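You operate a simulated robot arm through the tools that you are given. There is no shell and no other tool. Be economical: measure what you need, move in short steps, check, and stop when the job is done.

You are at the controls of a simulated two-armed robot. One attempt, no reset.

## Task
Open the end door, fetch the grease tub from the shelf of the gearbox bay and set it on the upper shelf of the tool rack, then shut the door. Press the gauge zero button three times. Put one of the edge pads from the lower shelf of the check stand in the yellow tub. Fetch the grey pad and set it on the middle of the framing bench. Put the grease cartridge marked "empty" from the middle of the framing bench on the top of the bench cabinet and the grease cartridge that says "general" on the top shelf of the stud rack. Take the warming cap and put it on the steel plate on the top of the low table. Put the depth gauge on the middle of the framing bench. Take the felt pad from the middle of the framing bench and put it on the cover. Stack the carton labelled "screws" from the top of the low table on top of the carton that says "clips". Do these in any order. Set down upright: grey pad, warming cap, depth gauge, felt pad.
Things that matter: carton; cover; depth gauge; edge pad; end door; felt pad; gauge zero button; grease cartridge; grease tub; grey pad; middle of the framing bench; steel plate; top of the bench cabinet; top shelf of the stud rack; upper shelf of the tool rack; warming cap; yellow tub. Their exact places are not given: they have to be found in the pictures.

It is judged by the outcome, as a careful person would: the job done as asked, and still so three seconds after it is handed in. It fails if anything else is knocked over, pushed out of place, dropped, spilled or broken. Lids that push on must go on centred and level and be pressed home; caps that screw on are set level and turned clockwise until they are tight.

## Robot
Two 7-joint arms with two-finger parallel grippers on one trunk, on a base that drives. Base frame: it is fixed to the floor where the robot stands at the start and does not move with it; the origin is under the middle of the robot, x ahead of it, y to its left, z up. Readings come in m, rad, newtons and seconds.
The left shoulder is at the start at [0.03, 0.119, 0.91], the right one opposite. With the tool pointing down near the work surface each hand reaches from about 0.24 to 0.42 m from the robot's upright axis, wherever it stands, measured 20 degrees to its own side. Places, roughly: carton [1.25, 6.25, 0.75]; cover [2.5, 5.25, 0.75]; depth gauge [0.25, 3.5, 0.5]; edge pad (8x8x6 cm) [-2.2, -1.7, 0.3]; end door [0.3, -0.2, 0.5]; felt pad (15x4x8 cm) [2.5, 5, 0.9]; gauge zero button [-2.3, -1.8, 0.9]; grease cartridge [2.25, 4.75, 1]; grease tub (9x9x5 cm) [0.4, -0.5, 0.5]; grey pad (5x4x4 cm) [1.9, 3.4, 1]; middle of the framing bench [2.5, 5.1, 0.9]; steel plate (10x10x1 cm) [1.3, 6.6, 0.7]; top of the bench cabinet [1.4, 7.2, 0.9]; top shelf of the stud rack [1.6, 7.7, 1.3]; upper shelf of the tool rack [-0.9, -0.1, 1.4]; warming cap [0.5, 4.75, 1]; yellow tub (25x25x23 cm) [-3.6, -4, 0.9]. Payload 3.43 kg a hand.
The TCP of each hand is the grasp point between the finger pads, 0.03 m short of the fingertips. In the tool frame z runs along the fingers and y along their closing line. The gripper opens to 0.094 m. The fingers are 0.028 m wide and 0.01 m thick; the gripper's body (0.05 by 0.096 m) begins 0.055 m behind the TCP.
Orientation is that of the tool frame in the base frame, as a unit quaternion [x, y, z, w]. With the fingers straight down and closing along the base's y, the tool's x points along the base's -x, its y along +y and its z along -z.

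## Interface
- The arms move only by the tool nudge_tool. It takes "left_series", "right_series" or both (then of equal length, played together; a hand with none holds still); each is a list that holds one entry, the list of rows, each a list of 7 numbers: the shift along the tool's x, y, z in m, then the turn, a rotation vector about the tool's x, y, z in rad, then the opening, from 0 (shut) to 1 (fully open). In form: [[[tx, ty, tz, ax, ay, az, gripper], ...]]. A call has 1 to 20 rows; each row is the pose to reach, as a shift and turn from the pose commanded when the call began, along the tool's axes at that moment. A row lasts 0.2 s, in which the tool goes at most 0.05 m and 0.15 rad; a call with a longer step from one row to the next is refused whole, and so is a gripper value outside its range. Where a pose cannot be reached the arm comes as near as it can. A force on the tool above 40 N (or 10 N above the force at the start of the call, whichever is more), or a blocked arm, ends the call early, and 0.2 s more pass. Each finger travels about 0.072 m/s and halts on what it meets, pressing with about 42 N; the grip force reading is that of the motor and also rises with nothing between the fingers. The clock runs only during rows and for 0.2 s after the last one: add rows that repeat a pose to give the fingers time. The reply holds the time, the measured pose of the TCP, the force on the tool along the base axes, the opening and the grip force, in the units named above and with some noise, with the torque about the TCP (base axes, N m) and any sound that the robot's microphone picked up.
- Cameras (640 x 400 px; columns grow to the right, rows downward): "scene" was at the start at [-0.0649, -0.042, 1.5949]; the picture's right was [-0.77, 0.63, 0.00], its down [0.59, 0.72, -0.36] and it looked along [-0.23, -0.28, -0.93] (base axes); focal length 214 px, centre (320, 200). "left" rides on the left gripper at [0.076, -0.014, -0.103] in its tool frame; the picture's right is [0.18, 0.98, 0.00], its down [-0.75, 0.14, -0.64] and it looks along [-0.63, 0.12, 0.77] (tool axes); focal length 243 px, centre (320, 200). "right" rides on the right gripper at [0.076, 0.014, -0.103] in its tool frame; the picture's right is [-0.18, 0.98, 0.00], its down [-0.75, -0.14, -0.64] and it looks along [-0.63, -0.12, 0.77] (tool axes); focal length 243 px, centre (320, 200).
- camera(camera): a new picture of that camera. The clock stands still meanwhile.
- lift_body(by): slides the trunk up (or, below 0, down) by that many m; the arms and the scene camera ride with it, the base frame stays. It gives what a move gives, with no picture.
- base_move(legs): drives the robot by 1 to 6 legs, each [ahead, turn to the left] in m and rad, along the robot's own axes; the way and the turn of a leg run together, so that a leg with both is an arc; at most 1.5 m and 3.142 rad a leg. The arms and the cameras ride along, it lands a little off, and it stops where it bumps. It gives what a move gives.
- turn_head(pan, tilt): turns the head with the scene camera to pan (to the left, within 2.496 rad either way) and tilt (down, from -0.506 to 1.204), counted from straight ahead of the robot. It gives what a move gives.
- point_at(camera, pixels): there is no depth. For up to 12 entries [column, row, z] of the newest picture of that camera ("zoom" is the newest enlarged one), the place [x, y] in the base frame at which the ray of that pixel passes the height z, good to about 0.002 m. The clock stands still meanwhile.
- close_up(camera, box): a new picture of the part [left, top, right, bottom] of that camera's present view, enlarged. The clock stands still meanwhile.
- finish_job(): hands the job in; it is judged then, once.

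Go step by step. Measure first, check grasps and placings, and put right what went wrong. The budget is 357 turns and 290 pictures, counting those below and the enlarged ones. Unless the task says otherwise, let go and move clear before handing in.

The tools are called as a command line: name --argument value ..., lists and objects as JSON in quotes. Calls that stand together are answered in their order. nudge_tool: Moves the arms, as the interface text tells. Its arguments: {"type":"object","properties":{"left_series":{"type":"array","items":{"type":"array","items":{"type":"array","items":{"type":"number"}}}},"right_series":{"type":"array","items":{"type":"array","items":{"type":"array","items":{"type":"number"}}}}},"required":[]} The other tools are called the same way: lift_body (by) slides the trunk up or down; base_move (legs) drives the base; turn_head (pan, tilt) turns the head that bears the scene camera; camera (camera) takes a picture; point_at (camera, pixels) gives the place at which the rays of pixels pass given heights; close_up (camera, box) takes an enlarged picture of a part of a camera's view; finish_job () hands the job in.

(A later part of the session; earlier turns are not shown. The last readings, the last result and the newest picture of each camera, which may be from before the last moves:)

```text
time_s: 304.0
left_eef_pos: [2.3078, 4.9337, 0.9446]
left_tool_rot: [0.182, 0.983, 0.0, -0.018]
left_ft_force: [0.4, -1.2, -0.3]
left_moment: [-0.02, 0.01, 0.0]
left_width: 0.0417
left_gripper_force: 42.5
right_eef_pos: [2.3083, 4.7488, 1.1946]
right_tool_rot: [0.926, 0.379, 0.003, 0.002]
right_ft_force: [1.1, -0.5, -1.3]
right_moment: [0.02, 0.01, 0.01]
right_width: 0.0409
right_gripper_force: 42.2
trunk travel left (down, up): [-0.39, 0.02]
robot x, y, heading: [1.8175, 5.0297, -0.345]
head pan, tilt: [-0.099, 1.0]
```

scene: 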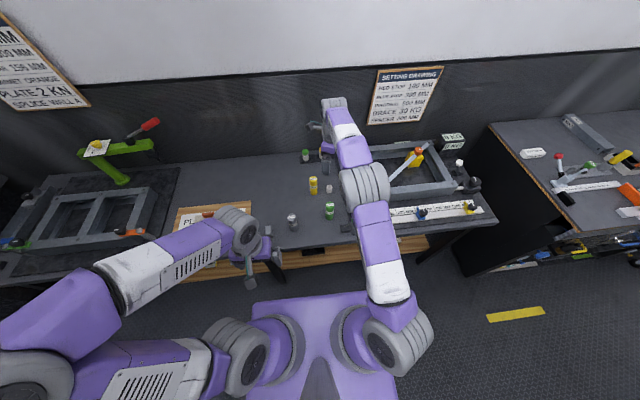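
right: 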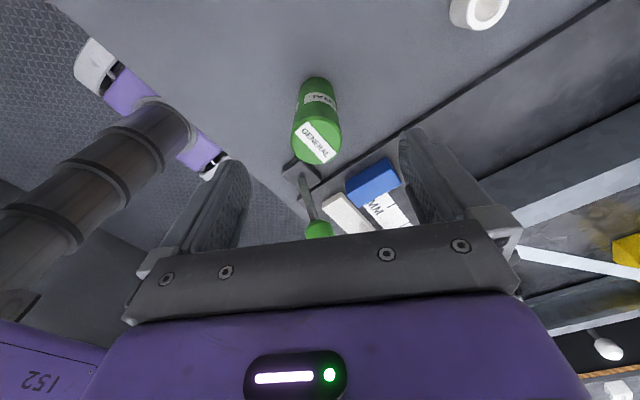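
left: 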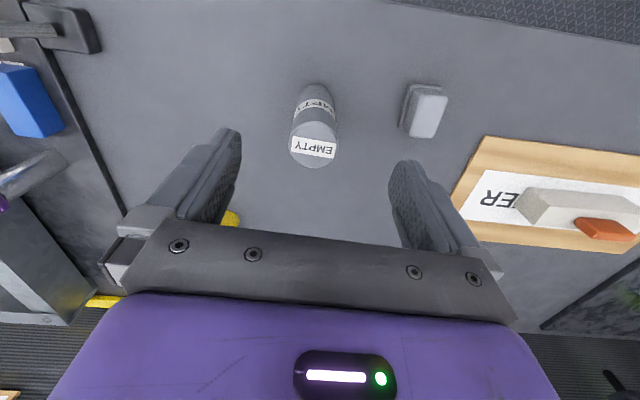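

Both cartridges held. I lift the left, back off and turn along the aisle.

nudge_tool --left_series '[[[0, 0, -0.045, 0, 0, 0, 0], [0, 0, -0.09, 0, 0, 0, 0], [0, 0, -0.135, 0, 0, 0, 0], [0, 0, -0.18, 0, 0, 0, 0], [0, 0, -0.225, 0, 0, 0, 0], [0, 0, -0.25, 0, 0, 0, 0]]]'

base_move --legs '[[-0.38, 0], [0, 1.58], [1.0, 0]]'

turn_head --pan 0.5 --tilt 0.7

camera --camera "scene"

```text
time_s: 305.4
left_eef_pos: [2.3153, 4.9296, 1.1974]
left_tool_rot: [0.182, 0.983, 0.0, -0.017]
left_ft_force: [-0.4, -0.3, -0.7]
left_moment: [0.0, -0.03, 0.0]
left_width: 0.0418
left_gripper_force: 41.8
right_eef_pos: [2.3072, 4.7482, 1.1956]
right_tool_rot: [0.926, 0.378, 0.004, 0.003]
right_ft_force: [-0.1, -0.3, -0.3]
right_moment: [-0.02, -0.01, 0.0]
right_width: 0.0408
right_gripper_force: 42.3
trunk travel left (down, up): [-0.39, 0.02]
robot x, y, heading: [1.8222, 5.0345, -0.347]
head pan, tilt: [-0.099, 1.0]
```

```text
time_s: 316.4
left_eef_pos: [1.8587, 6.5853, 1.1961]
left_tool_rot: [-0.57, 0.821, -0.013, -0.012]
left_ft_force: [0.0, 0.6, -0.5]
left_moment: [-0.04, -0.02, -0.01]
left_width: 0.0413
left_gripper_force: 41.5
right_eef_pos: [2.0396, 6.579, 1.1944]
right_tool_rot: [0.383, 0.924, 0.006, -0.001]
right_ft_force: [-0.1, -0.9, -2.0]
right_moment: [-0.02, -0.02, -0.02]
right_width: 0.0402
right_gripper_force: 42.1
trunk travel left (down, up): [-0.39, 0.02]
robot x, y, heading: [1.7634, 6.0896, 1.239]
head pan, tilt: [-0.099, 1.0]
```

```text
time_s: 317.4
left_eef_pos: [1.8579, 6.5848, 1.1964]
left_tool_rot: [-0.571, 0.821, -0.012, -0.011]
left_ft_force: [-0.1, 0.3, -0.9]
left_moment: [-0.04, -0.03, -0.01]
left_width: 0.0415
left_gripper_force: 42.1
right_eef_pos: [2.0397, 6.5793, 1.1954]
right_tool_rot: [0.382, 0.924, 0.005, -0.001]
right_ft_force: [-0.6, 0.3, -1.2]
right_moment: [-0.02, 0.01, -0.01]
right_width: 0.0404
right_gripper_force: 42.3
trunk travel left (down, up): [-0.39, 0.02]
robot x, y, heading: [1.7626, 6.0876, 1.233]
head pan, tilt: [0.499, 0.7]
```

```text
155 pictures are left
```

scene: 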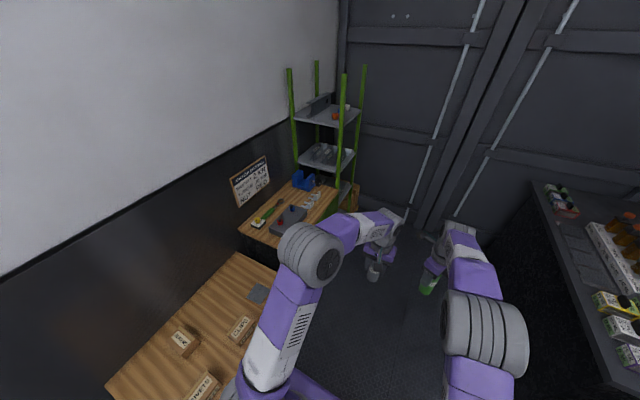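

I see the low table with cartons, the bench cabinet, and the green stud rack. Zoom.

close_up --camera "scene" --box '[220, 60, 420, 250]'

close_up --camera "scene" --box '[100, 240, 340, 400]'

```text
2.11 times, centred on (320, 155) of scene
```

zoom: 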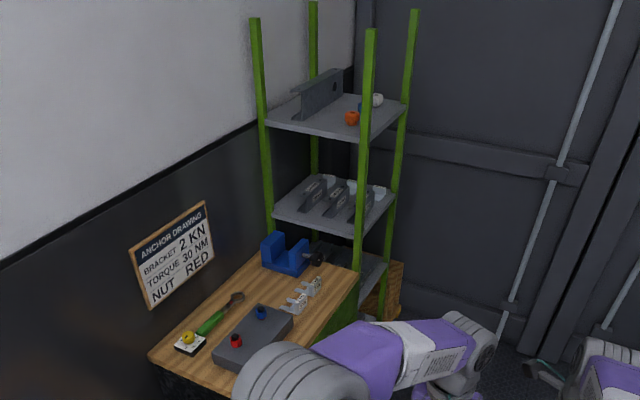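

```text
2.50 times, centred on (220, 320) of scene
```

zoom: 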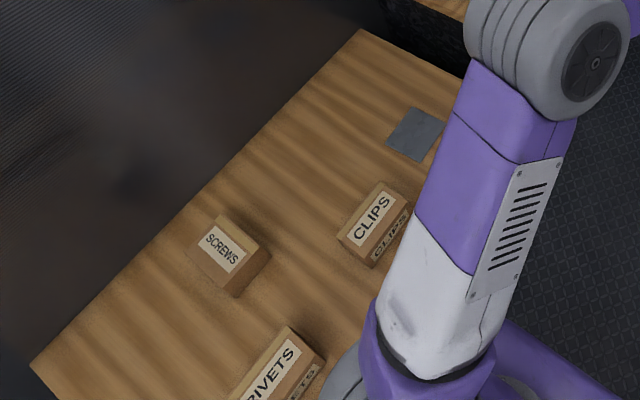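

point_at --camera "scene" --pixels '[[292, 195, 0.9], [243, 230, 0.9], [303, 182, 0.9], [337, 188, 0.9], [280, 238, 0.9], [325, 117, 1.3], [295, 118, 1.3], [340, 126, 1.3], [360, 108, 1.3], [262, 290, 0.7], [240, 255, 0.7], [115, 385, 0.7]]'

```text
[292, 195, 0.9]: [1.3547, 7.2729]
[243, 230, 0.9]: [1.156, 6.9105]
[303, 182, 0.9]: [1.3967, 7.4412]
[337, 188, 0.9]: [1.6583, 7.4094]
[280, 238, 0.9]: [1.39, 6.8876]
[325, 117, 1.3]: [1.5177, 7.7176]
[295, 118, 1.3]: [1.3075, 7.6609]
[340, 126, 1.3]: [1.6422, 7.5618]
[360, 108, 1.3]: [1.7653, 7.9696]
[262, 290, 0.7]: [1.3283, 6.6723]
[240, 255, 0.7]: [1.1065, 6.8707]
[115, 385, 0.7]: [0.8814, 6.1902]
```

I drive to the stretch opposite the stud rack keeping right, then face it.

base_move --legs '[[0, -0.1], [1.2, 0], [0, 1.68]]'

turn_head --pan 0 --tilt 0.7

camera --camera "scene"

```text
time_s: 328.0
left_eef_pos: [1.7444, 7.2347, 1.1961]
left_tool_rot: [0.986, -0.165, 0.017, -0.001]
left_ft_force: [0.1, -0.5, 0.1]
left_moment: [0.03, 0.02, -0.01]
left_width: 0.0407
left_gripper_force: 41.9
right_eef_pos: [1.7458, 7.4154, 1.1949]
right_tool_rot: [-0.392, 0.92, 0.002, -0.004]
right_ft_force: [-0.7, 0.2, -1.5]
right_moment: [-0.01, -0.01, 0.02]
right_width: 0.0397
right_gripper_force: 42.0
trunk travel left (down, up): [-0.39, 0.02]
robot x, y, heading: [2.243, 7.1523, 2.832]
head pan, tilt: [0.499, 0.7]
```

```text
time_s: 328.9
left_eef_pos: [1.744, 7.2337, 1.1963]
left_tool_rot: [0.986, -0.165, 0.017, 0.0]
left_ft_force: [-0.2, 0.8, -0.7]
left_moment: [-0.06, 0.01, 0.0]
left_width: 0.0407
left_gripper_force: 41.7
right_eef_pos: [1.7454, 7.4166, 1.1953]
right_tool_rot: [-0.393, 0.92, 0.003, -0.004]
right_ft_force: [-1.2, 0.1, -0.9]
right_moment: [0.03, -0.01, -0.01]
right_width: 0.0396
right_gripper_force: 41.9
trunk travel left (down, up): [-0.39, 0.02]
robot x, y, heading: [2.2404, 7.1521, 2.83]
head pan, tilt: [0.0, 0.7]
```

```text
152 pictures are left
```

scene: 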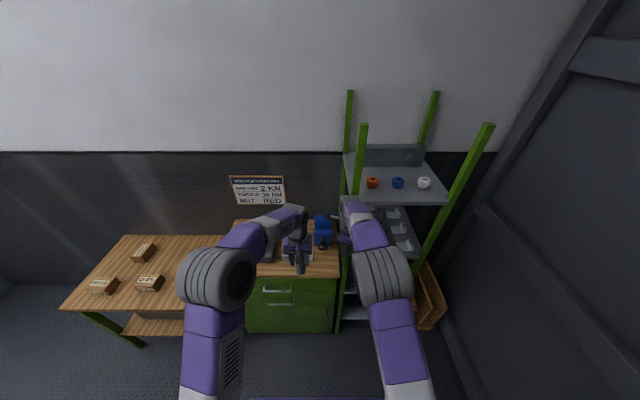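

close_up --camera "scene" --box '[220, 190, 360, 290]'

camera --camera "left"

close_up --camera "scene" --box '[320, 90, 500, 220]'

point_at --camera "zoom" --pixels '[[95, 395, 1.3], [410, 395, 1.3], [185, 333, 1.3], [280, 333, 1.3], [370, 333, 1.3], [240, 380, 1.3], [180, 370, 1.3]]'

```text
4.00 times, centred on (290, 240) of scene
```

zoom: 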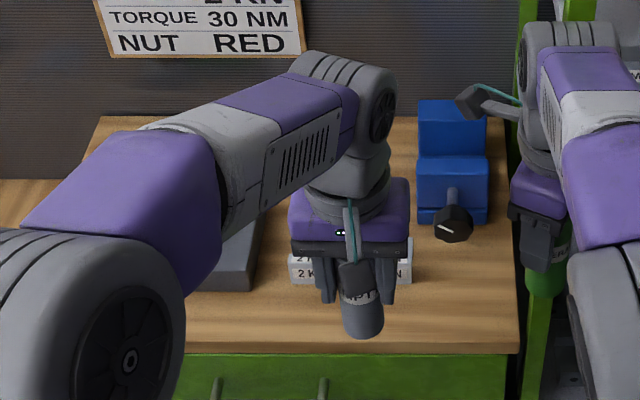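

```text
150 pictures are left
```

left: 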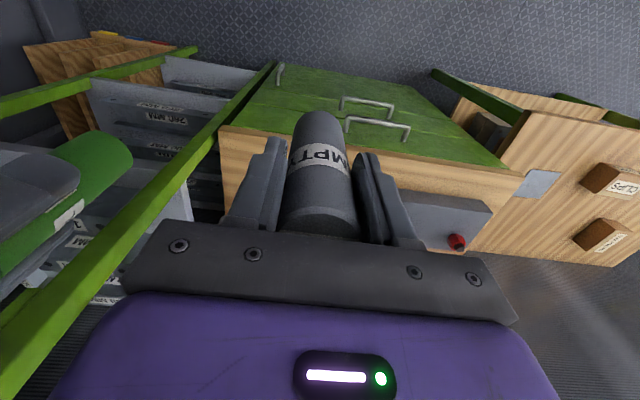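

```text
3.08 times, centred on (410, 155) of scene
```

zoom: 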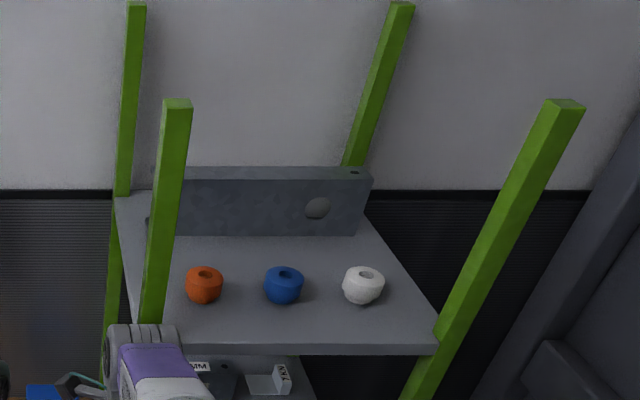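

```text
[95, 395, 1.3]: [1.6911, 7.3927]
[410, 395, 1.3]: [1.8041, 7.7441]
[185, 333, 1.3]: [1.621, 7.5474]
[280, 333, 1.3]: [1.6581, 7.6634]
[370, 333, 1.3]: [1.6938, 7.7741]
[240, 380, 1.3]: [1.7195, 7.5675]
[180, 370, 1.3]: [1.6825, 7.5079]
```

Plan: green cartridge on the front strip of the top shelf between the orange and blue balls (≈(1.612,7.623)). I raise the right hand and align it, then drive 0.2 ahead.

nudge_tool --right_series '[[[0, 0, -0.045, 0, 0, -0.11, 0], [0, 0, -0.09, 0, 0, -0.22, 0], [0, 0, -0.135, 0, 0, -0.33, 0], [0, 0, -0.18, 0, 0, -0.44, 0], [0, 0, -0.225, 0, 0, -0.44, 0], [0, 0, -0.27, 0, 0, -0.44, 0], [0, 0, -0.29, 0, 0, -0.44, 0]]]'

base_move --legs '[[0.18, 0]]'

camera --camera "right"

camera --camera "scene"

```text
time_s: 330.5
left_eef_pos: [1.7432, 7.2344, 1.1971]
left_tool_rot: [0.986, -0.166, 0.016, -0.001]
left_ft_force: [-0.3, 0.4, -0.1]
left_moment: [0.01, 0.0, -0.02]
left_width: 0.0403
left_gripper_force: 42.1
right_eef_pos: [1.7768, 7.4105, 1.4435]
right_tool_rot: [-0.585, 0.811, 0.005, -0.003]
right_ft_force: [-0.3, -0.7, -1.0]
right_moment: [0.01, -0.05, 0.01]
right_width: 0.0394
right_gripper_force: 41.9
right hand out of reach, approached as far as the arm can: row 5, 6, 7
trunk travel left (down, up): [-0.39, 0.02]
robot x, y, heading: [2.2447, 7.1517, 2.833]
head pan, tilt: [0.0, 0.7]
```

```text
time_s: 331.6
left_eef_pos: [1.6677, 7.2587, 1.1963]
left_tool_rot: [0.986, -0.166, 0.016, 0.0]
left_ft_force: [0.6, -0.2, 0.2]
left_moment: [0.0, -0.03, 0.0]
left_width: 0.0405
left_gripper_force: 41.6
right_eef_pos: [1.7097, 7.4329, 1.4466]
right_tool_rot: [-0.582, 0.813, -0.011, 0.008]
right_ft_force: [4.9, -1.0, -1.3]
right_moment: [0.06, 0.59, -0.11]
right_width: 0.0396
right_gripper_force: 42.3
trunk travel left (down, up): [-0.39, 0.02]
robot x, y, heading: [2.166, 7.1762, 2.828]
head pan, tilt: [0.0, 0.7]
stopped in leg 1: the force on the tool passed its limit at 244 N (the readings are from after the stop); the commanded pose is now the measured one
```

```text
148 pictures are left
```

right: 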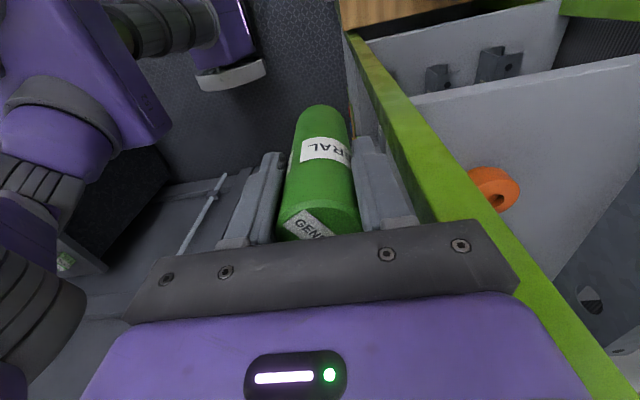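

```text
147 pictures are left
```

scene: 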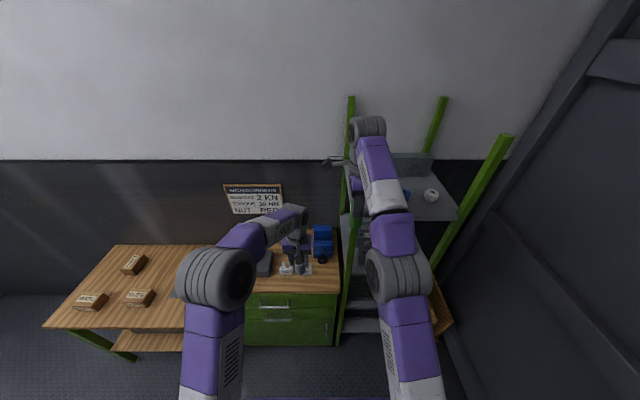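

The right gripper touched the rack's front-left post. I back off and shift the hand 0.155 m to the right of it.

base_move --legs '[[-0.1, 0]]'

nudge_tool --right_series '[[[-0.04, 0, -0.005, 0, 0, 0, 0], [-0.08, 0, -0.01, 0, 0, 0, 0], [-0.12, 0, -0.01, 0, 0, 0, 0], [-0.16, 0, -0.01, 0, 0, 0, 0]]]'

close_up --camera "scene" --box '[310, 80, 510, 230]'

```text
time_s: 332.8
left_eef_pos: [1.7599, 7.2299, 1.1942]
left_tool_rot: [0.986, -0.167, 0.017, 0.0]
left_ft_force: [-1.3, -0.5, -0.6]
left_moment: [0.02, 0.02, 0.0]
left_width: 0.0405
left_gripper_force: 41.5
right_eef_pos: [1.8058, 7.4039, 1.4463]
right_tool_rot: [-0.581, 0.814, -0.012, 0.008]
right_ft_force: [0.2, 0.0, -1.5]
right_moment: [0.0, 0.03, 0.0]
right_width: 0.0394
right_gripper_force: 42.0
trunk travel left (down, up): [-0.39, 0.02]
robot x, y, heading: [2.2595, 7.1443, 2.824]
head pan, tilt: [0.0, 0.7]
```

```text
time_s: 333.8
left_eef_pos: [1.7597, 7.2306, 1.1943]
left_tool_rot: [0.986, -0.166, 0.017, 0.0]
left_ft_force: [-0.8, -0.1, -0.8]
left_moment: [0.0, -0.02, -0.01]
left_width: 0.0402
left_gripper_force: 42.1
right_eef_pos: [1.8516, 7.524, 1.4495]
right_tool_rot: [-0.582, 0.813, -0.011, 0.008]
right_ft_force: [0.0, 0.0, -0.9]
right_moment: [-0.05, 0.01, 0.0]
right_width: 0.0399
right_gripper_force: 42.0
right hand out of reach, approached as far as the arm can: row 2, 3, 4
trunk travel left (down, up): [-0.39, 0.02]
robot x, y, heading: [2.2602, 7.1462, 2.829]
head pan, tilt: [0.0, 0.7]
```

```text
2.67 times, centred on (410, 155) of scene
```

zoom: 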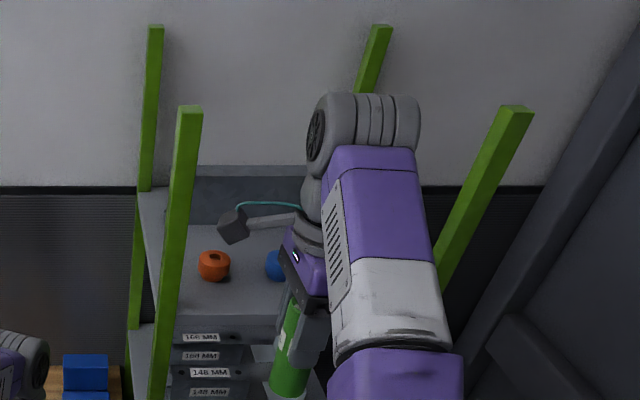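

Rack looks unmoved. I drive 0.24 m ahead with the hand right of the post.

base_move --legs '[[0.12, 0], [0.12, 0]]'

camera --camera "right"

close_up --camera "scene" --box '[310, 80, 510, 230]'

```text
time_s: 335.1
left_eef_pos: [1.6459, 7.265, 1.1951]
left_tool_rot: [0.986, -0.164, 0.017, 0.0]
left_ft_force: [-0.3, 0.4, 0.2]
left_moment: [0.01, 0.0, 0.01]
left_width: 0.0399
left_gripper_force: 41.8
right_eef_pos: [1.7376, 7.5568, 1.4488]
right_tool_rot: [-0.59, 0.807, -0.017, 0.013]
right_ft_force: [0.1, -0.7, -0.7]
right_moment: [-0.03, -0.03, -0.04]
right_width: 0.0395
right_gripper_force: 42.4
trunk travel left (down, up): [-0.39, 0.02]
robot x, y, heading: [2.1465, 7.1837, 2.83]
head pan, tilt: [0.0, 0.7]
stopped in leg 1: the force on the tool passed its limit at 78 N (the readings are from after the stop); the commanded pose is now the measured one
```

```text
145 pictures are left
```

right: 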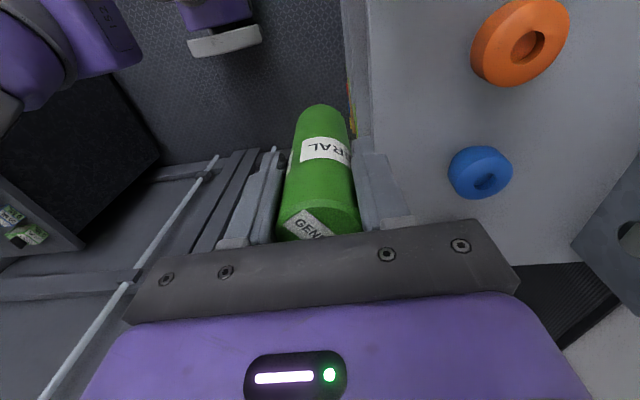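

```text
2.67 times, centred on (410, 155) of scene
```

zoom: 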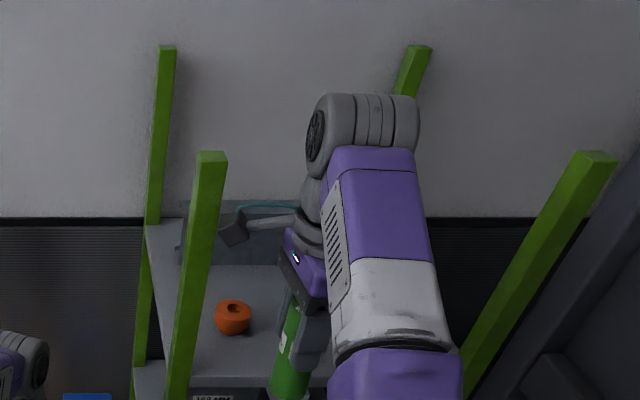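

Either the camera mount met the post or the cartridge met the shelf edge. I back off, turn right 0.15 for post clearance, and raise more.

base_move --legs '[[-0.12, 0], [0, -0.16]]'

lift_body --by 0.02

nudge_tool --right_series '[[[0, 0, -0.03, 0, 0, 0, 0], [0, 0, -0.06, 0, 0, 0, 0]]]'

close_up --camera "scene" --box '[310, 80, 510, 230]'

```text
time_s: 336.9
left_eef_pos: [1.7794, 7.3043, 1.1956]
left_tool_rot: [0.971, -0.239, 0.017, 0.003]
left_ft_force: [0.0, 0.4, -0.8]
left_moment: [-0.04, 0.0, -0.01]
left_width: 0.0401
left_gripper_force: 42.0
right_eef_pos: [1.9149, 7.5801, 1.4498]
right_tool_rot: [-0.526, 0.85, -0.017, 0.012]
right_ft_force: [0.0, 0.5, -0.3]
right_moment: [-0.01, 0.04, -0.02]
right_width: 0.0394
right_gripper_force: 42.6
trunk travel left (down, up): [-0.39, 0.02]
robot x, y, heading: [2.2573, 7.1464, 2.68]
head pan, tilt: [0.0, 0.7]
```

```text
time_s: 337.6
left_eef_pos: [1.7789, 7.304, 1.2146]
left_tool_rot: [0.971, -0.24, 0.017, 0.002]
left_ft_force: [-0.7, 0.3, -0.4]
left_moment: [0.0, -0.02, 0.0]
left_width: 0.0402
left_gripper_force: 41.9
right_eef_pos: [1.9141, 7.5803, 1.4691]
right_tool_rot: [-0.527, 0.85, -0.019, 0.011]
right_ft_force: [0.6, -0.2, -0.3]
right_moment: [-0.01, 0.02, 0.04]
right_width: 0.0393
right_gripper_force: 41.8
trunk travel left (down, up): [-0.41, 0.0]
robot x, y, heading: [2.261, 7.1442, 2.669]
head pan, tilt: [0.0, 0.7]
```

```text
time_s: 338.2
left_eef_pos: [1.7779, 7.3038, 1.2149]
left_tool_rot: [0.971, -0.24, 0.017, 0.001]
left_ft_force: [0.0, -0.3, -0.4]
left_moment: [0.01, -0.01, 0.0]
left_width: 0.0399
left_gripper_force: 42.6
right_eef_pos: [1.9166, 7.5758, 1.474]
right_tool_rot: [-0.526, 0.85, -0.018, 0.012]
right_ft_force: [-0.3, -0.8, -2.0]
right_moment: [0.01, 0.0, -0.01]
right_width: 0.0395
right_gripper_force: 42.2
right hand out of reach, approached as far as the arm can: row 1, 2
trunk travel left (down, up): [-0.41, 0.0]
robot x, y, heading: [2.2564, 7.1471, 2.676]
head pan, tilt: [0.0, 0.7]
```

```text
2.67 times, centred on (410, 155) of scene
```

zoom: 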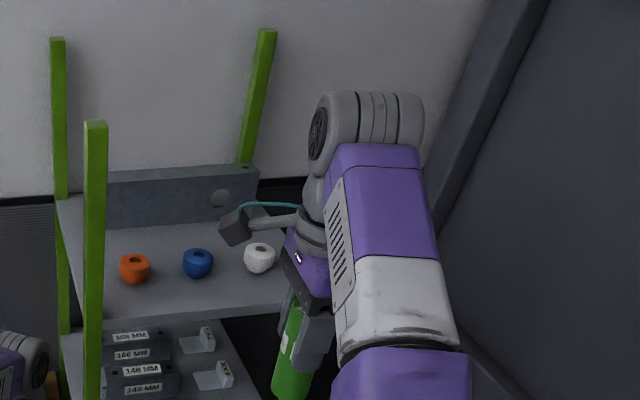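

camera --camera "right"

point_at --camera "zoom" --pixels '[[197, 275, 1.4], [197, 275, 1.3], [260, 271, 1.4], [260, 271, 1.3], [100, 313, 1.4], [100, 313, 1.3], [285, 298, 1.4], [285, 298, 1.3]]'

```text
142 pictures are left
```

right: 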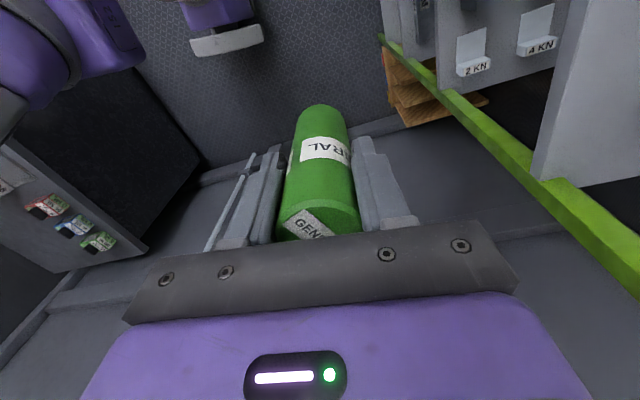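

```text
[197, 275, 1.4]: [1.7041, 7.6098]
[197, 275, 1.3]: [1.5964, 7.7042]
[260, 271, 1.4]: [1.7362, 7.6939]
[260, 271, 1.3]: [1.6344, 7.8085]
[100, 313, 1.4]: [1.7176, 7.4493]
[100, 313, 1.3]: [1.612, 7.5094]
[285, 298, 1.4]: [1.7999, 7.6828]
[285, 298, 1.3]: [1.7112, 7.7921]
```

point_at --camera "right" --pixels '[[537, 180, 1.4], [537, 180, 1.35], [537, 180, 1.3], [465, 90, 1.2]]'

```text
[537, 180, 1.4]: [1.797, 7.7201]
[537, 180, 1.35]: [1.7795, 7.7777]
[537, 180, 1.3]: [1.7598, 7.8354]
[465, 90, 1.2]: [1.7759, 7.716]
```

Shelf top ≈1.376 and front edge n≈1.075: the cartridge bottom had scraped it; it now clears by 2.5 cm. I move the left hand 6 cm away from the rack post and drive 0.205 ahead to a gap between the blue and white balls.

nudge_tool --left_series '[[[0, 0.03, 0, 0, 0, 0, 0], [0, 0.06, 0, 0, 0, 0, 0]]]'

base_move --legs '[[0.205, 0]]'

camera --camera "right"

```text
time_s: 338.8
left_eef_pos: [1.7498, 7.2493, 1.2132]
left_tool_rot: [0.971, -0.24, 0.016, 0.002]
left_ft_force: [-0.2, 0.1, -2.0]
left_moment: [0.01, 0.01, -0.01]
left_width: 0.0399
left_gripper_force: 41.5
right_eef_pos: [1.9178, 7.5744, 1.4732]
right_tool_rot: [-0.527, 0.85, -0.018, 0.011]
right_ft_force: [-0.4, 0.6, -1.4]
right_moment: [0.0, 0.03, -0.01]
right_width: 0.0396
right_gripper_force: 42.2
trunk travel left (down, up): [-0.41, 0.0]
robot x, y, heading: [2.2579, 7.1451, 2.672]
head pan, tilt: [0.0, 0.7]
```

```text
time_s: 340.4
left_eef_pos: [1.5687, 7.3468, 1.2138]
left_tool_rot: [0.97, -0.244, 0.016, 0.002]
left_ft_force: [0.0, 0.7, -0.9]
left_moment: [0.04, 0.01, 0.01]
left_width: 0.0397
left_gripper_force: 41.9
right_eef_pos: [1.7383, 7.6724, 1.4731]
right_tool_rot: [-0.523, 0.852, -0.017, 0.01]
right_ft_force: [-1.1, 0.8, -2.0]
right_moment: [-0.02, -0.01, 0.04]
right_width: 0.0395
right_gripper_force: 42.0
trunk travel left (down, up): [-0.41, 0.0]
robot x, y, heading: [2.0805, 7.2386, 2.66]
head pan, tilt: [0.0, 0.7]
```

```text
141 pictures are left
```

right: 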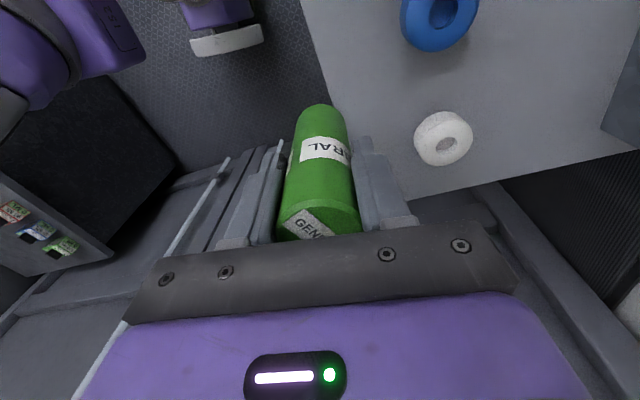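

point_at --camera "right" --pixels '[[320, 50, 1.376], [350, 115, 1.376], [442, 140, 1.376], [437, 25, 1.376], [500, 190, 1.376], [320, 118, 1.4]]'

```text
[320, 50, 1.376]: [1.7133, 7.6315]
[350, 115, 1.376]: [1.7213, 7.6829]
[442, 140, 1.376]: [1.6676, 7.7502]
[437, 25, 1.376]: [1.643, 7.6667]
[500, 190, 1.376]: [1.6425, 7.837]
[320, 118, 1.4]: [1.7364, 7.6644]
```

Cartridge is at the very edge (edge n≈1.115); I move it 4.7 cm deeper, then lower in small steps.

nudge_tool --right_series '[[[0, 0.024, 0, 0, 0, 0, 0], [0, 0.047, 0, 0, 0, 0, 0], [0, 0.047, 0.01, 0, 0, 0, 0], [0, 0.047, 0.016, 0, 0, 0, 0]]]'

camera --camera "right"

```text
time_s: 341.4
left_eef_pos: [1.5667, 7.3471, 1.2133]
left_tool_rot: [0.969, -0.245, 0.016, 0.002]
left_ft_force: [-0.2, -0.1, 0.2]
left_moment: [0.03, 0.0, 0.01]
left_width: 0.0396
left_gripper_force: 42.3
right_eef_pos: [1.7229, 7.6743, 1.4593]
right_tool_rot: [-0.523, 0.852, -0.016, 0.01]
right_ft_force: [0.0, -0.3, -1.6]
right_moment: [0.0, 0.03, 0.0]
right_width: 0.0395
right_gripper_force: 41.9
right hand out of reach, approached as far as the arm can: row 1, 2, 3, 4
trunk travel left (down, up): [-0.41, 0.0]
robot x, y, heading: [2.0793, 7.2432, 2.66]
head pan, tilt: [0.0, 0.7]
```

```text
140 pictures are left
```

right: 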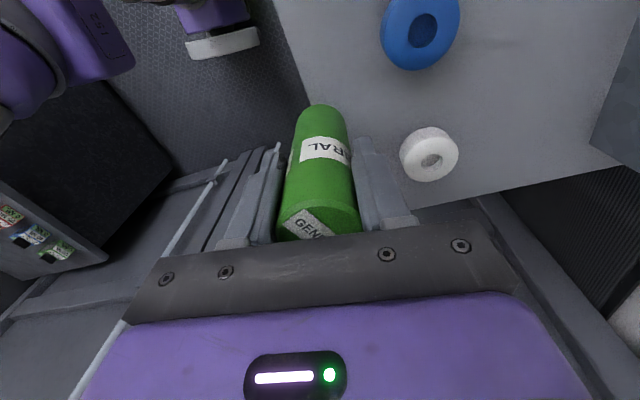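

The arm is at its reach; I creep 0.035 m ahead with the base.

base_move --legs '[[0.037, 0]]'

camera --camera "right"

```text
time_s: 342.3
left_eef_pos: [1.5369, 7.3631, 1.2153]
left_tool_rot: [0.97, -0.244, 0.015, 0.001]
left_ft_force: [-0.4, 0.6, -0.6]
left_moment: [0.05, 0.0, 0.0]
left_width: 0.0397
left_gripper_force: 41.6
right_eef_pos: [1.6941, 7.6884, 1.462]
right_tool_rot: [-0.523, 0.852, -0.015, 0.009]
right_ft_force: [0.5, -0.3, -0.2]
right_moment: [0.04, 0.06, 0.01]
right_width: 0.0393
right_gripper_force: 41.0
trunk travel left (down, up): [-0.41, 0.0]
robot x, y, heading: [2.0457, 7.254, 2.664]
head pan, tilt: [0.0, 0.7]
```

```text
139 pictures are left
```

right: 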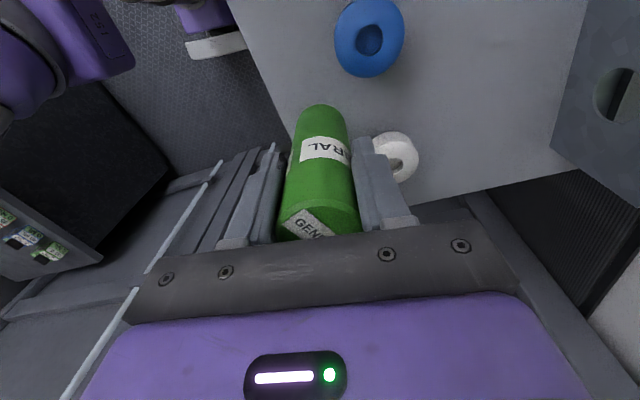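

Well over the shelf. I lower in 3 mm steps.

nudge_tool --right_series '[[[0, 0, 0.004, 0, 0, 0, 0], [0, 0, 0.008, 0, 0, 0, 0], [0, 0, 0.011, 0, 0, 0, 0], [0, 0, 0.014, 0, 0, 0, 0], [0, 0, 0.017, 0, 0, 0, 0], [0, 0, 0.02, 0, 0, 0, 0]]]'

```text
time_s: 343.7
left_eef_pos: [1.5366, 7.3643, 1.2142]
left_tool_rot: [0.969, -0.245, 0.017, 0.002]
left_ft_force: [-0.3, 0.6, -0.6]
left_moment: [0.0, -0.04, -0.02]
left_width: 0.0395
left_gripper_force: 41.4
right_eef_pos: [1.6901, 7.6903, 1.4393]
right_tool_rot: [-0.523, 0.852, -0.016, 0.01]
right_ft_force: [0.4, 0.6, -1.5]
right_moment: [-0.01, 0.01, -0.02]
right_width: 0.0395
right_gripper_force: 42.2
trunk travel left (down, up): [-0.41, 0.0]
robot x, y, heading: [2.0478, 7.252, 2.667]
head pan, tilt: [0.0, 0.7]
```

nudge_tool --right_series '[[[0, 0, 0.004, 0, 0, 0, 0], [0, 0, 0.008, 0, 0, 0, 0], [0, 0, 0.012, 0, 0, 0, 0], [0, 0, 0.016, 0, 0, 0, 0], [0, 0, 0.02, 0, 0, 0, 0], [0, 0, 0.024, 0, 0, 0, 0], [0, 0, 0.028, 0, 0, 0, 0]]]'

camera --camera "right"

```text
time_s: 345.3
left_eef_pos: [1.536, 7.3632, 1.2155]
left_tool_rot: [0.97, -0.245, 0.016, 0.002]
left_ft_force: [0.1, -0.2, -0.5]
left_moment: [-0.01, 0.0, -0.04]
left_width: 0.0395
left_gripper_force: 42.1
right_eef_pos: [1.6936, 7.6912, 1.4149]
right_tool_rot: [-0.522, 0.853, -0.012, 0.008]
right_ft_force: [-3.1, 6.7, 32.8]
right_moment: [0.59, 0.66, -0.05]
right_width: 0.0398
right_gripper_force: 42.0
trunk travel left (down, up): [-0.41, 0.0]
robot x, y, heading: [2.0475, 7.2544, 2.661]
head pan, tilt: [0.0, 0.7]
```

```text
138 pictures are left
```

right: 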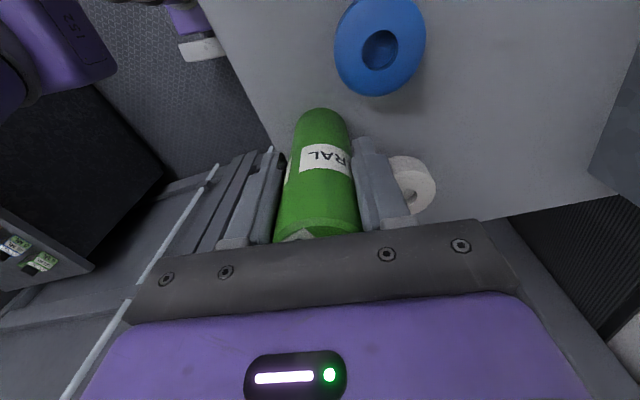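

Contact with the shelf. I relieve a little, open partly, and rise.

nudge_tool --right_series '[[[0, 0, -0.005, 0, 0, 0, 0], [0, 0, -0.007, 0, 0, 0, 0.3], [0, 0, -0.007, 0, 0, 0, 0.58], [0, 0, -0.007, 0, 0, 0, 0.58], [0, 0, -0.03, 0, 0, 0, 0.58], [0, 0, -0.06, 0, 0, 0, 0.58]]]'

camera --camera "right"

```text
time_s: 346.7
left_eef_pos: [1.5361, 7.3643, 1.2129]
left_tool_rot: [0.97, -0.245, 0.016, 0.001]
left_ft_force: [-0.9, 1.4, -1.4]
left_moment: [0.04, 0.0, 0.02]
left_width: 0.0399
left_gripper_force: 41.6
right_eef_pos: [1.6924, 7.69, 1.4622]
right_tool_rot: [-0.523, 0.852, -0.016, 0.01]
right_ft_force: [0.2, 0.4, -0.8]
right_moment: [0.0, 0.0, -0.02]
right_width: 0.0545
right_gripper_force: 0.1
right hand out of reach, approached as far as the arm can: row 6
trunk travel left (down, up): [-0.41, 0.0]
robot x, y, heading: [2.044, 7.2539, 2.661]
head pan, tilt: [0.0, 0.7]
```

```text
137 pictures are left
```

right: 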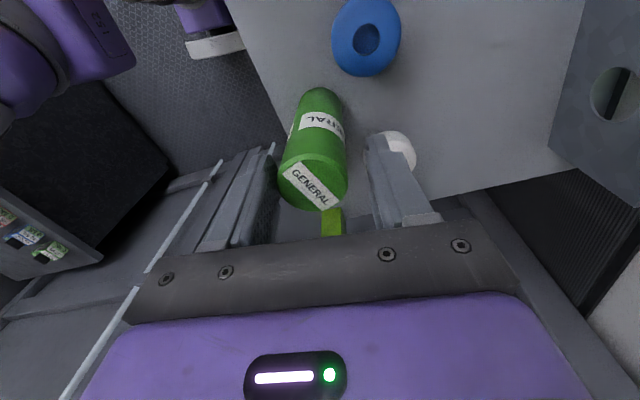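

Cartridge stands on the shelf. I cannot rise higher here, so I slide the fingers off sideways (parallel to their planes).

nudge_tool --right_series '[[[0.015, 0, 0, 0, 0, 0, 0.62], [0.03, 0, 0, 0, 0, 0, 0.62], [0.05, 0, 0, 0, 0, 0, 0.62]]]'

camera --camera "right"

```text
time_s: 347.5
left_eef_pos: [1.5356, 7.3624, 1.2134]
left_tool_rot: [0.97, -0.244, 0.016, 0.001]
left_ft_force: [-0.7, -0.6, -0.1]
left_moment: [0.06, -0.01, 0.01]
left_width: 0.0393
left_gripper_force: 41.9
right_eef_pos: [1.6661, 7.6443, 1.4612]
right_tool_rot: [-0.522, 0.852, -0.015, 0.011]
right_ft_force: [-0.5, -0.2, -0.4]
right_moment: [-0.01, 0.01, -0.01]
right_width: 0.0585
right_gripper_force: 0.1
trunk travel left (down, up): [-0.41, 0.0]
robot x, y, heading: [2.0456, 7.2558, 2.666]
head pan, tilt: [0.0, 0.7]
```

```text
136 pictures are left
```

right: 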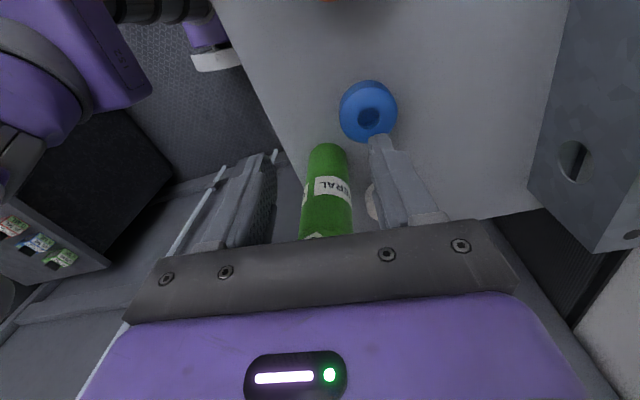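

Standing free. I shift 1.5 cm more, then back off 0.13 m.

nudge_tool --right_series '[[[0.018, 0, 0, 0, 0, 0, 0.62]]]'

base_move --legs '[[-0.14, 0]]'

turn_head --pan 0.1 --tilt 0.9

camera --camera "scene"

camera --camera "left"

```text
time_s: 347.9
left_eef_pos: [1.5345, 7.3619, 1.2136]
left_tool_rot: [0.97, -0.244, 0.016, 0.002]
left_ft_force: [-0.9, 0.0, -0.7]
left_moment: [0.0, 0.0, 0.01]
left_width: 0.0396
left_gripper_force: 41.7
right_eef_pos: [1.658, 7.6263, 1.4619]
right_tool_rot: [-0.524, 0.852, -0.016, 0.01]
right_ft_force: [-0.4, -0.5, -0.9]
right_moment: [-0.03, 0.03, 0.01]
right_width: 0.0584
right_gripper_force: 0.1
trunk travel left (down, up): [-0.41, 0.0]
robot x, y, heading: [2.047, 7.2548, 2.664]
head pan, tilt: [0.0, 0.7]
```

```text
time_s: 349.2
left_eef_pos: [1.6618, 7.2985, 1.2124]
left_tool_rot: [0.97, -0.244, 0.017, 0.001]
left_ft_force: [-0.2, 1.0, -0.1]
left_moment: [0.02, -0.01, -0.02]
left_width: 0.0395
left_gripper_force: 41.9
right_eef_pos: [1.7834, 7.5628, 1.4622]
right_tool_rot: [-0.523, 0.852, -0.017, 0.01]
right_ft_force: [0.5, 0.4, 0.3]
right_moment: [0.05, 0.0, 0.0]
right_width: 0.0585
right_gripper_force: 0.1
trunk travel left (down, up): [-0.41, 0.0]
robot x, y, heading: [2.1715, 7.1851, 2.663]
head pan, tilt: [0.0, 0.7]
```

```text
time_s: 350.0
left_eef_pos: [1.6628, 7.2982, 1.2143]
left_tool_rot: [0.97, -0.244, 0.017, 0.002]
left_ft_force: [-0.7, -0.3, -1.0]
left_moment: [-0.02, -0.01, -0.01]
left_width: 0.0393
left_gripper_force: 41.7
right_eef_pos: [1.7859, 7.5616, 1.4629]
right_tool_rot: [-0.523, 0.852, -0.016, 0.01]
right_ft_force: [0.1, 0.8, 0.3]
right_moment: [0.03, 0.01, 0.05]
right_width: 0.0581
right_gripper_force: 0.0
trunk travel left (down, up): [-0.41, 0.0]
robot x, y, heading: [2.1739, 7.1898, 2.67]
head pan, tilt: [0.099, 0.901]
```

```text
135 pictures are left
```

scene: 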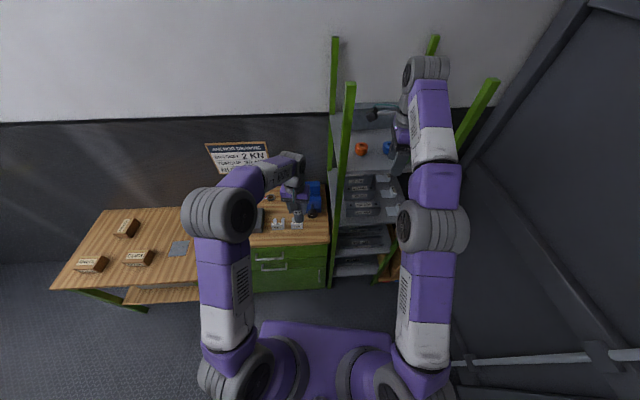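

```text
134 pictures are left
```

left: 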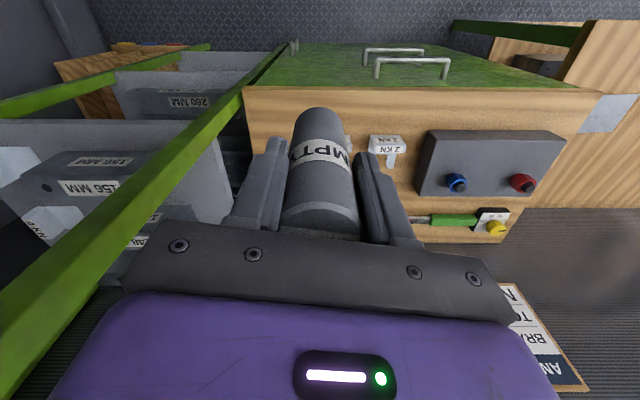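

close_up --camera "scene" --box '[240, 150, 350, 260]'

point_at --camera "zoom" --pixels '[[425, 310, 0.9], [425, 340, 0.9], [150, 340, 0.9], [340, 320, 0.9], [395, 250, 0.9], [420, 290, 0.9]]'

```text
3.64 times, centred on (295, 205) of scene
```

zoom: 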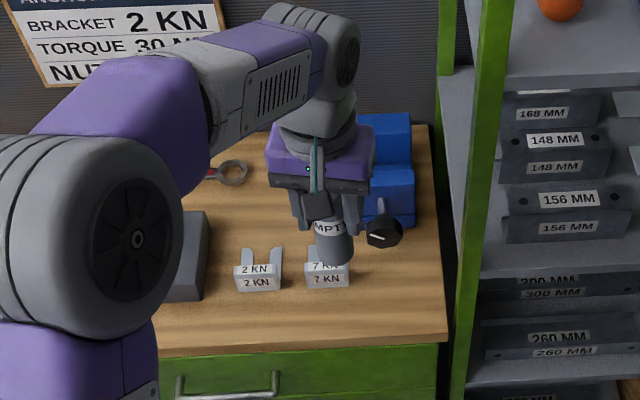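

```text
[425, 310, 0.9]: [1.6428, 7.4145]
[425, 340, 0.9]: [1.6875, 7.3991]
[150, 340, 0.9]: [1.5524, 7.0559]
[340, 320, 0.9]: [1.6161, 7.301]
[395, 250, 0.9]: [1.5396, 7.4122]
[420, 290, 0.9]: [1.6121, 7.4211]
```

point_at --camera "zoom" --pixels '[[292, 218, 0.9], [292, 218, 0.88], [260, 288, 0.9], [330, 284, 0.9], [230, 172, 0.9], [370, 215, 0.9]]'

```text
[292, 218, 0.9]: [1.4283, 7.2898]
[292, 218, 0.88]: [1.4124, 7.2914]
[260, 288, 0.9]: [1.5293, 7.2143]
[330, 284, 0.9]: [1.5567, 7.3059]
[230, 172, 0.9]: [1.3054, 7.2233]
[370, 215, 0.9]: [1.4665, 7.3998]
```

I tuck the right hand back, drive 0.14 ahead and bring the left hand over the free cabinet spot (1.435,7.29).

nudge_tool --right_series '[[[0, -0.045, 0, 0, 0, 0, 0.6], [0, -0.09, 0, 0, 0, 0, 0.6], [0, -0.13, 0, 0, 0, 0, 0.6]]]'

base_move --legs '[[0.14, 0]]'

nudge_tool --left_series '[[[-0.02, 0.04, 0, 0, 0, 0, 0], [-0.04, 0.08, 0, 0, 0, 0, 0], [-0.0567, 0.112, 0.02, 0, 0, 0, 0], [-0.0567, 0.112, 0.065, 0, 0, 0, 0], [-0.0567, 0.112, 0.11, 0, 0, 0, 0], [-0.0567, 0.112, 0.15, 0, 0, 0, 0]]]'

camera --camera "left"

close_up --camera "scene" --box '[220, 130, 380, 260]'

```text
time_s: 350.8
left_eef_pos: [1.6643, 7.2985, 1.2136]
left_tool_rot: [0.97, -0.243, 0.015, 0.002]
left_ft_force: [0.2, 1.0, -0.6]
left_moment: [0.01, 0.02, -0.01]
left_width: 0.0392
left_gripper_force: 41.8
right_eef_pos: [1.9049, 7.5008, 1.4672]
right_tool_rot: [-0.524, 0.852, -0.015, 0.01]
right_ft_force: [0.4, -0.5, -0.1]
right_moment: [-0.03, 0.02, 0.02]
right_width: 0.0563
right_gripper_force: 0.0
trunk travel left (down, up): [-0.41, 0.0]
robot x, y, heading: [2.1735, 7.1877, 2.665]
head pan, tilt: [0.099, 0.901]
```

```text
time_s: 352.1
left_eef_pos: [1.5373, 7.3595, 1.2145]
left_tool_rot: [0.97, -0.242, 0.016, 0.001]
left_ft_force: [0.5, 0.4, -0.5]
left_moment: [-0.01, -0.06, 0.02]
left_width: 0.0395
left_gripper_force: 42.0
right_eef_pos: [1.7773, 7.563, 1.4681]
right_tool_rot: [-0.525, 0.851, -0.016, 0.01]
right_ft_force: [0.0, 0.2, -1.2]
right_moment: [-0.02, 0.02, 0.01]
right_width: 0.0566
right_gripper_force: 0.1
trunk travel left (down, up): [-0.41, 0.0]
robot x, y, heading: [2.0447, 7.2544, 2.667]
head pan, tilt: [0.099, 0.901]
```

```text
time_s: 353.5
left_eef_pos: [1.4357, 7.2848, 1.0607]
left_tool_rot: [0.97, -0.241, 0.016, 0.001]
left_ft_force: [-0.3, 0.9, -0.6]
left_moment: [-0.02, -0.02, 0.01]
left_width: 0.0391
left_gripper_force: 42.4
right_eef_pos: [1.7765, 7.5629, 1.467]
right_tool_rot: [-0.525, 0.851, -0.016, 0.01]
right_ft_force: [-0.2, 0.4, -1.2]
right_moment: [-0.01, 0.0, -0.01]
right_width: 0.0566
right_gripper_force: 0.0
trunk travel left (down, up): [-0.41, 0.0]
robot x, y, heading: [2.0468, 7.2531, 2.673]
head pan, tilt: [0.099, 0.901]
```

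```text
132 pictures are left
```

left: 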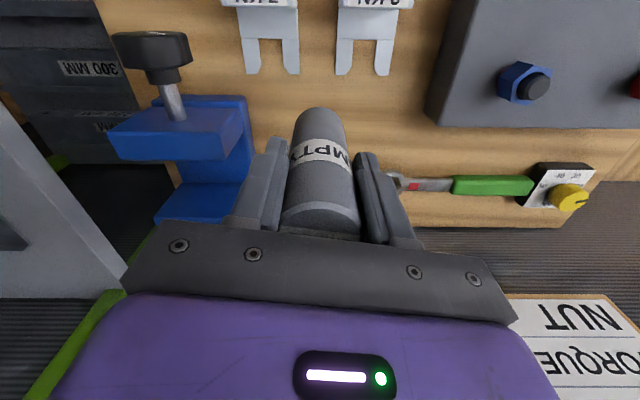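

```text
3.08 times, centred on (300, 195) of scene
```

zoom: 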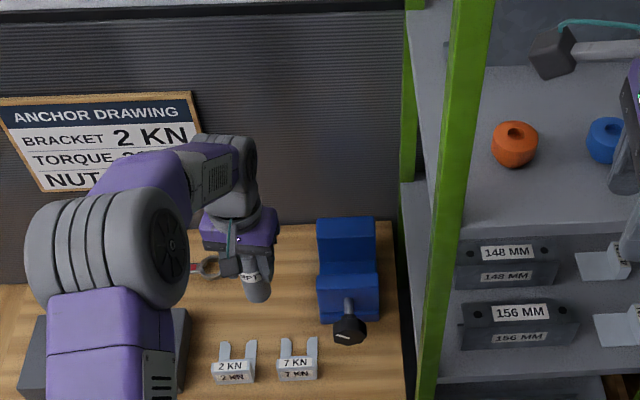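

Spot is clear of vise, brackets and wrench. I lower to near contact.

nudge_tool --left_series '[[[0.015, 0, 0.03, 0, 0, 0, 0], [0.015, 0, 0.06, 0, 0, 0, 0], [0.015, 0, 0.07, 0, 0, 0, 0], [0.015, 0, 0.076, 0, 0, 0, 0], [0.015, 0, 0.082, 0, 0, 0, 0], [0.015, 0, 0.088, 0, 0, 0, 0], [0.015, 0, 0.094, 0, 0, 0, 0], [0.015, 0, 0.1, 0, 0, 0, 0]]]'

```text
time_s: 355.3
left_eef_pos: [1.4555, 7.2786, 0.9611]
left_tool_rot: [0.97, -0.242, 0.016, 0.002]
left_ft_force: [0.1, 0.3, 0.2]
left_moment: [-0.01, 0.01, 0.02]
left_width: 0.0392
left_gripper_force: 42.1
right_eef_pos: [1.777, 7.5645, 1.4667]
right_tool_rot: [-0.525, 0.851, -0.016, 0.01]
right_ft_force: [0.3, 0.8, -0.1]
right_moment: [0.02, 0.01, 0.02]
right_width: 0.0564
right_gripper_force: 0.0
trunk travel left (down, up): [-0.41, 0.0]
robot x, y, heading: [2.0456, 7.2548, 2.667]
head pan, tilt: [0.099, 0.901]
```

nudge_tool --left_series '[[[0, 0, 0.006, 0, 0, 0, 0], [0, 0, 0.012, 0, 0, 0, 0], [0, 0, 0.018, 0, 0, 0, 0], [0, 0, 0.024, 0, 0, 0, 0], [0, 0, 0.03, 0, 0, 0, 0], [0, 0, 0.036, 0, 0, 0, 0], [0, 0, 0.042, 0, 0, 0, 0], [0, 0, 0.048, 0, 0, 0, 0], [0, 0, 0.054, 0, 0, 0, 0]]]'

camera --camera "left"

```text
time_s: 357.0
left_eef_pos: [1.4549, 7.279, 0.9216]
left_tool_rot: [0.97, -0.242, 0.012, 0.0]
left_ft_force: [5.7, -0.6, 13.7]
left_moment: [-0.09, -0.46, 0.04]
left_width: 0.0384
left_gripper_force: 42.3
right_eef_pos: [1.7783, 7.5646, 1.4672]
right_tool_rot: [-0.525, 0.851, -0.016, 0.009]
right_ft_force: [0.1, -1.0, -1.0]
right_moment: [0.02, -0.04, 0.04]
right_width: 0.0565
right_gripper_force: 0.0
trunk travel left (down, up): [-0.41, 0.0]
robot x, y, heading: [2.0474, 7.2557, 2.668]
head pan, tilt: [0.099, 0.901]
stopped in row 8 (left hand): the force on the tool passed its limit at 45 N (the readings are from after the stop); the commanded pose is now the measured one
```

```text
130 pictures are left
```

left: 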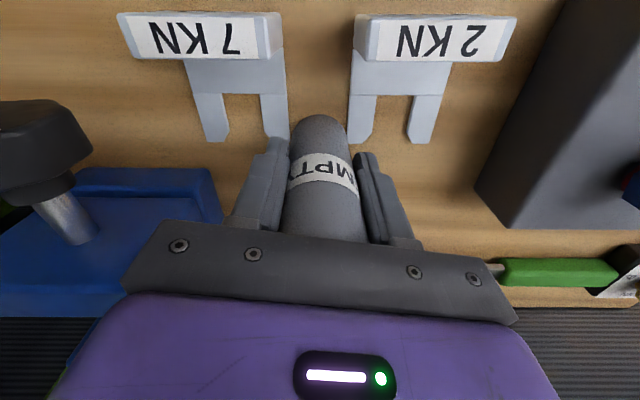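

Contact. To keep off the bracket legs I lift 5 mm, move 2 cm deeper, lower again and release partly.

nudge_tool --left_series '[[[0, 0, -0.006, 0, 0, 0, 0], [-0.02, 0, -0.006, 0, 0, 0, 0], [-0.02, 0, -0.001, 0, 0, 0, 0], [-0.02, 0, -0.001, 0, 0, 0, 0.3], [-0.02, 0, -0.001, 0, 0, 0, 0.6], [-0.02, 0, -0.001, 0, 0, 0, 0.6], [-0.02, 0, -0.045, 0, 0, 0, 0.6], [-0.02, 0, -0.09, 0, 0, 0, 0.6], [-0.02, 0, -0.135, 0, 0, 0, 0.6], [-0.02, 0, -0.18, 0, 0, 0, 0.6]]]'

camera --camera "left"

```text
time_s: 359.2
left_eef_pos: [1.4315, 7.287, 1.1031]
left_tool_rot: [0.97, -0.241, 0.012, 0.001]
left_ft_force: [0.2, -0.1, 0.6]
left_moment: [-0.01, -0.01, -0.04]
left_width: 0.0564
left_gripper_force: 0.0
right_eef_pos: [1.7784, 7.5632, 1.4665]
right_tool_rot: [-0.524, 0.851, -0.015, 0.009]
right_ft_force: [-0.9, -0.3, 0.3]
right_moment: [0.0, 0.02, 0.0]
right_width: 0.0563
right_gripper_force: 0.1
trunk travel left (down, up): [-0.41, 0.0]
robot x, y, heading: [2.0484, 7.2546, 2.668]
head pan, tilt: [0.099, 0.901]
```

```text
129 pictures are left
```

left: 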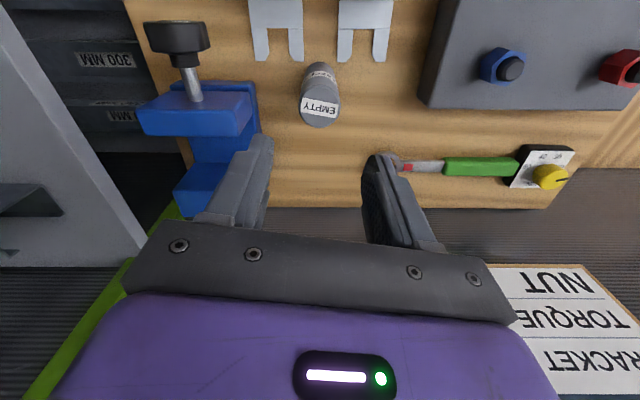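

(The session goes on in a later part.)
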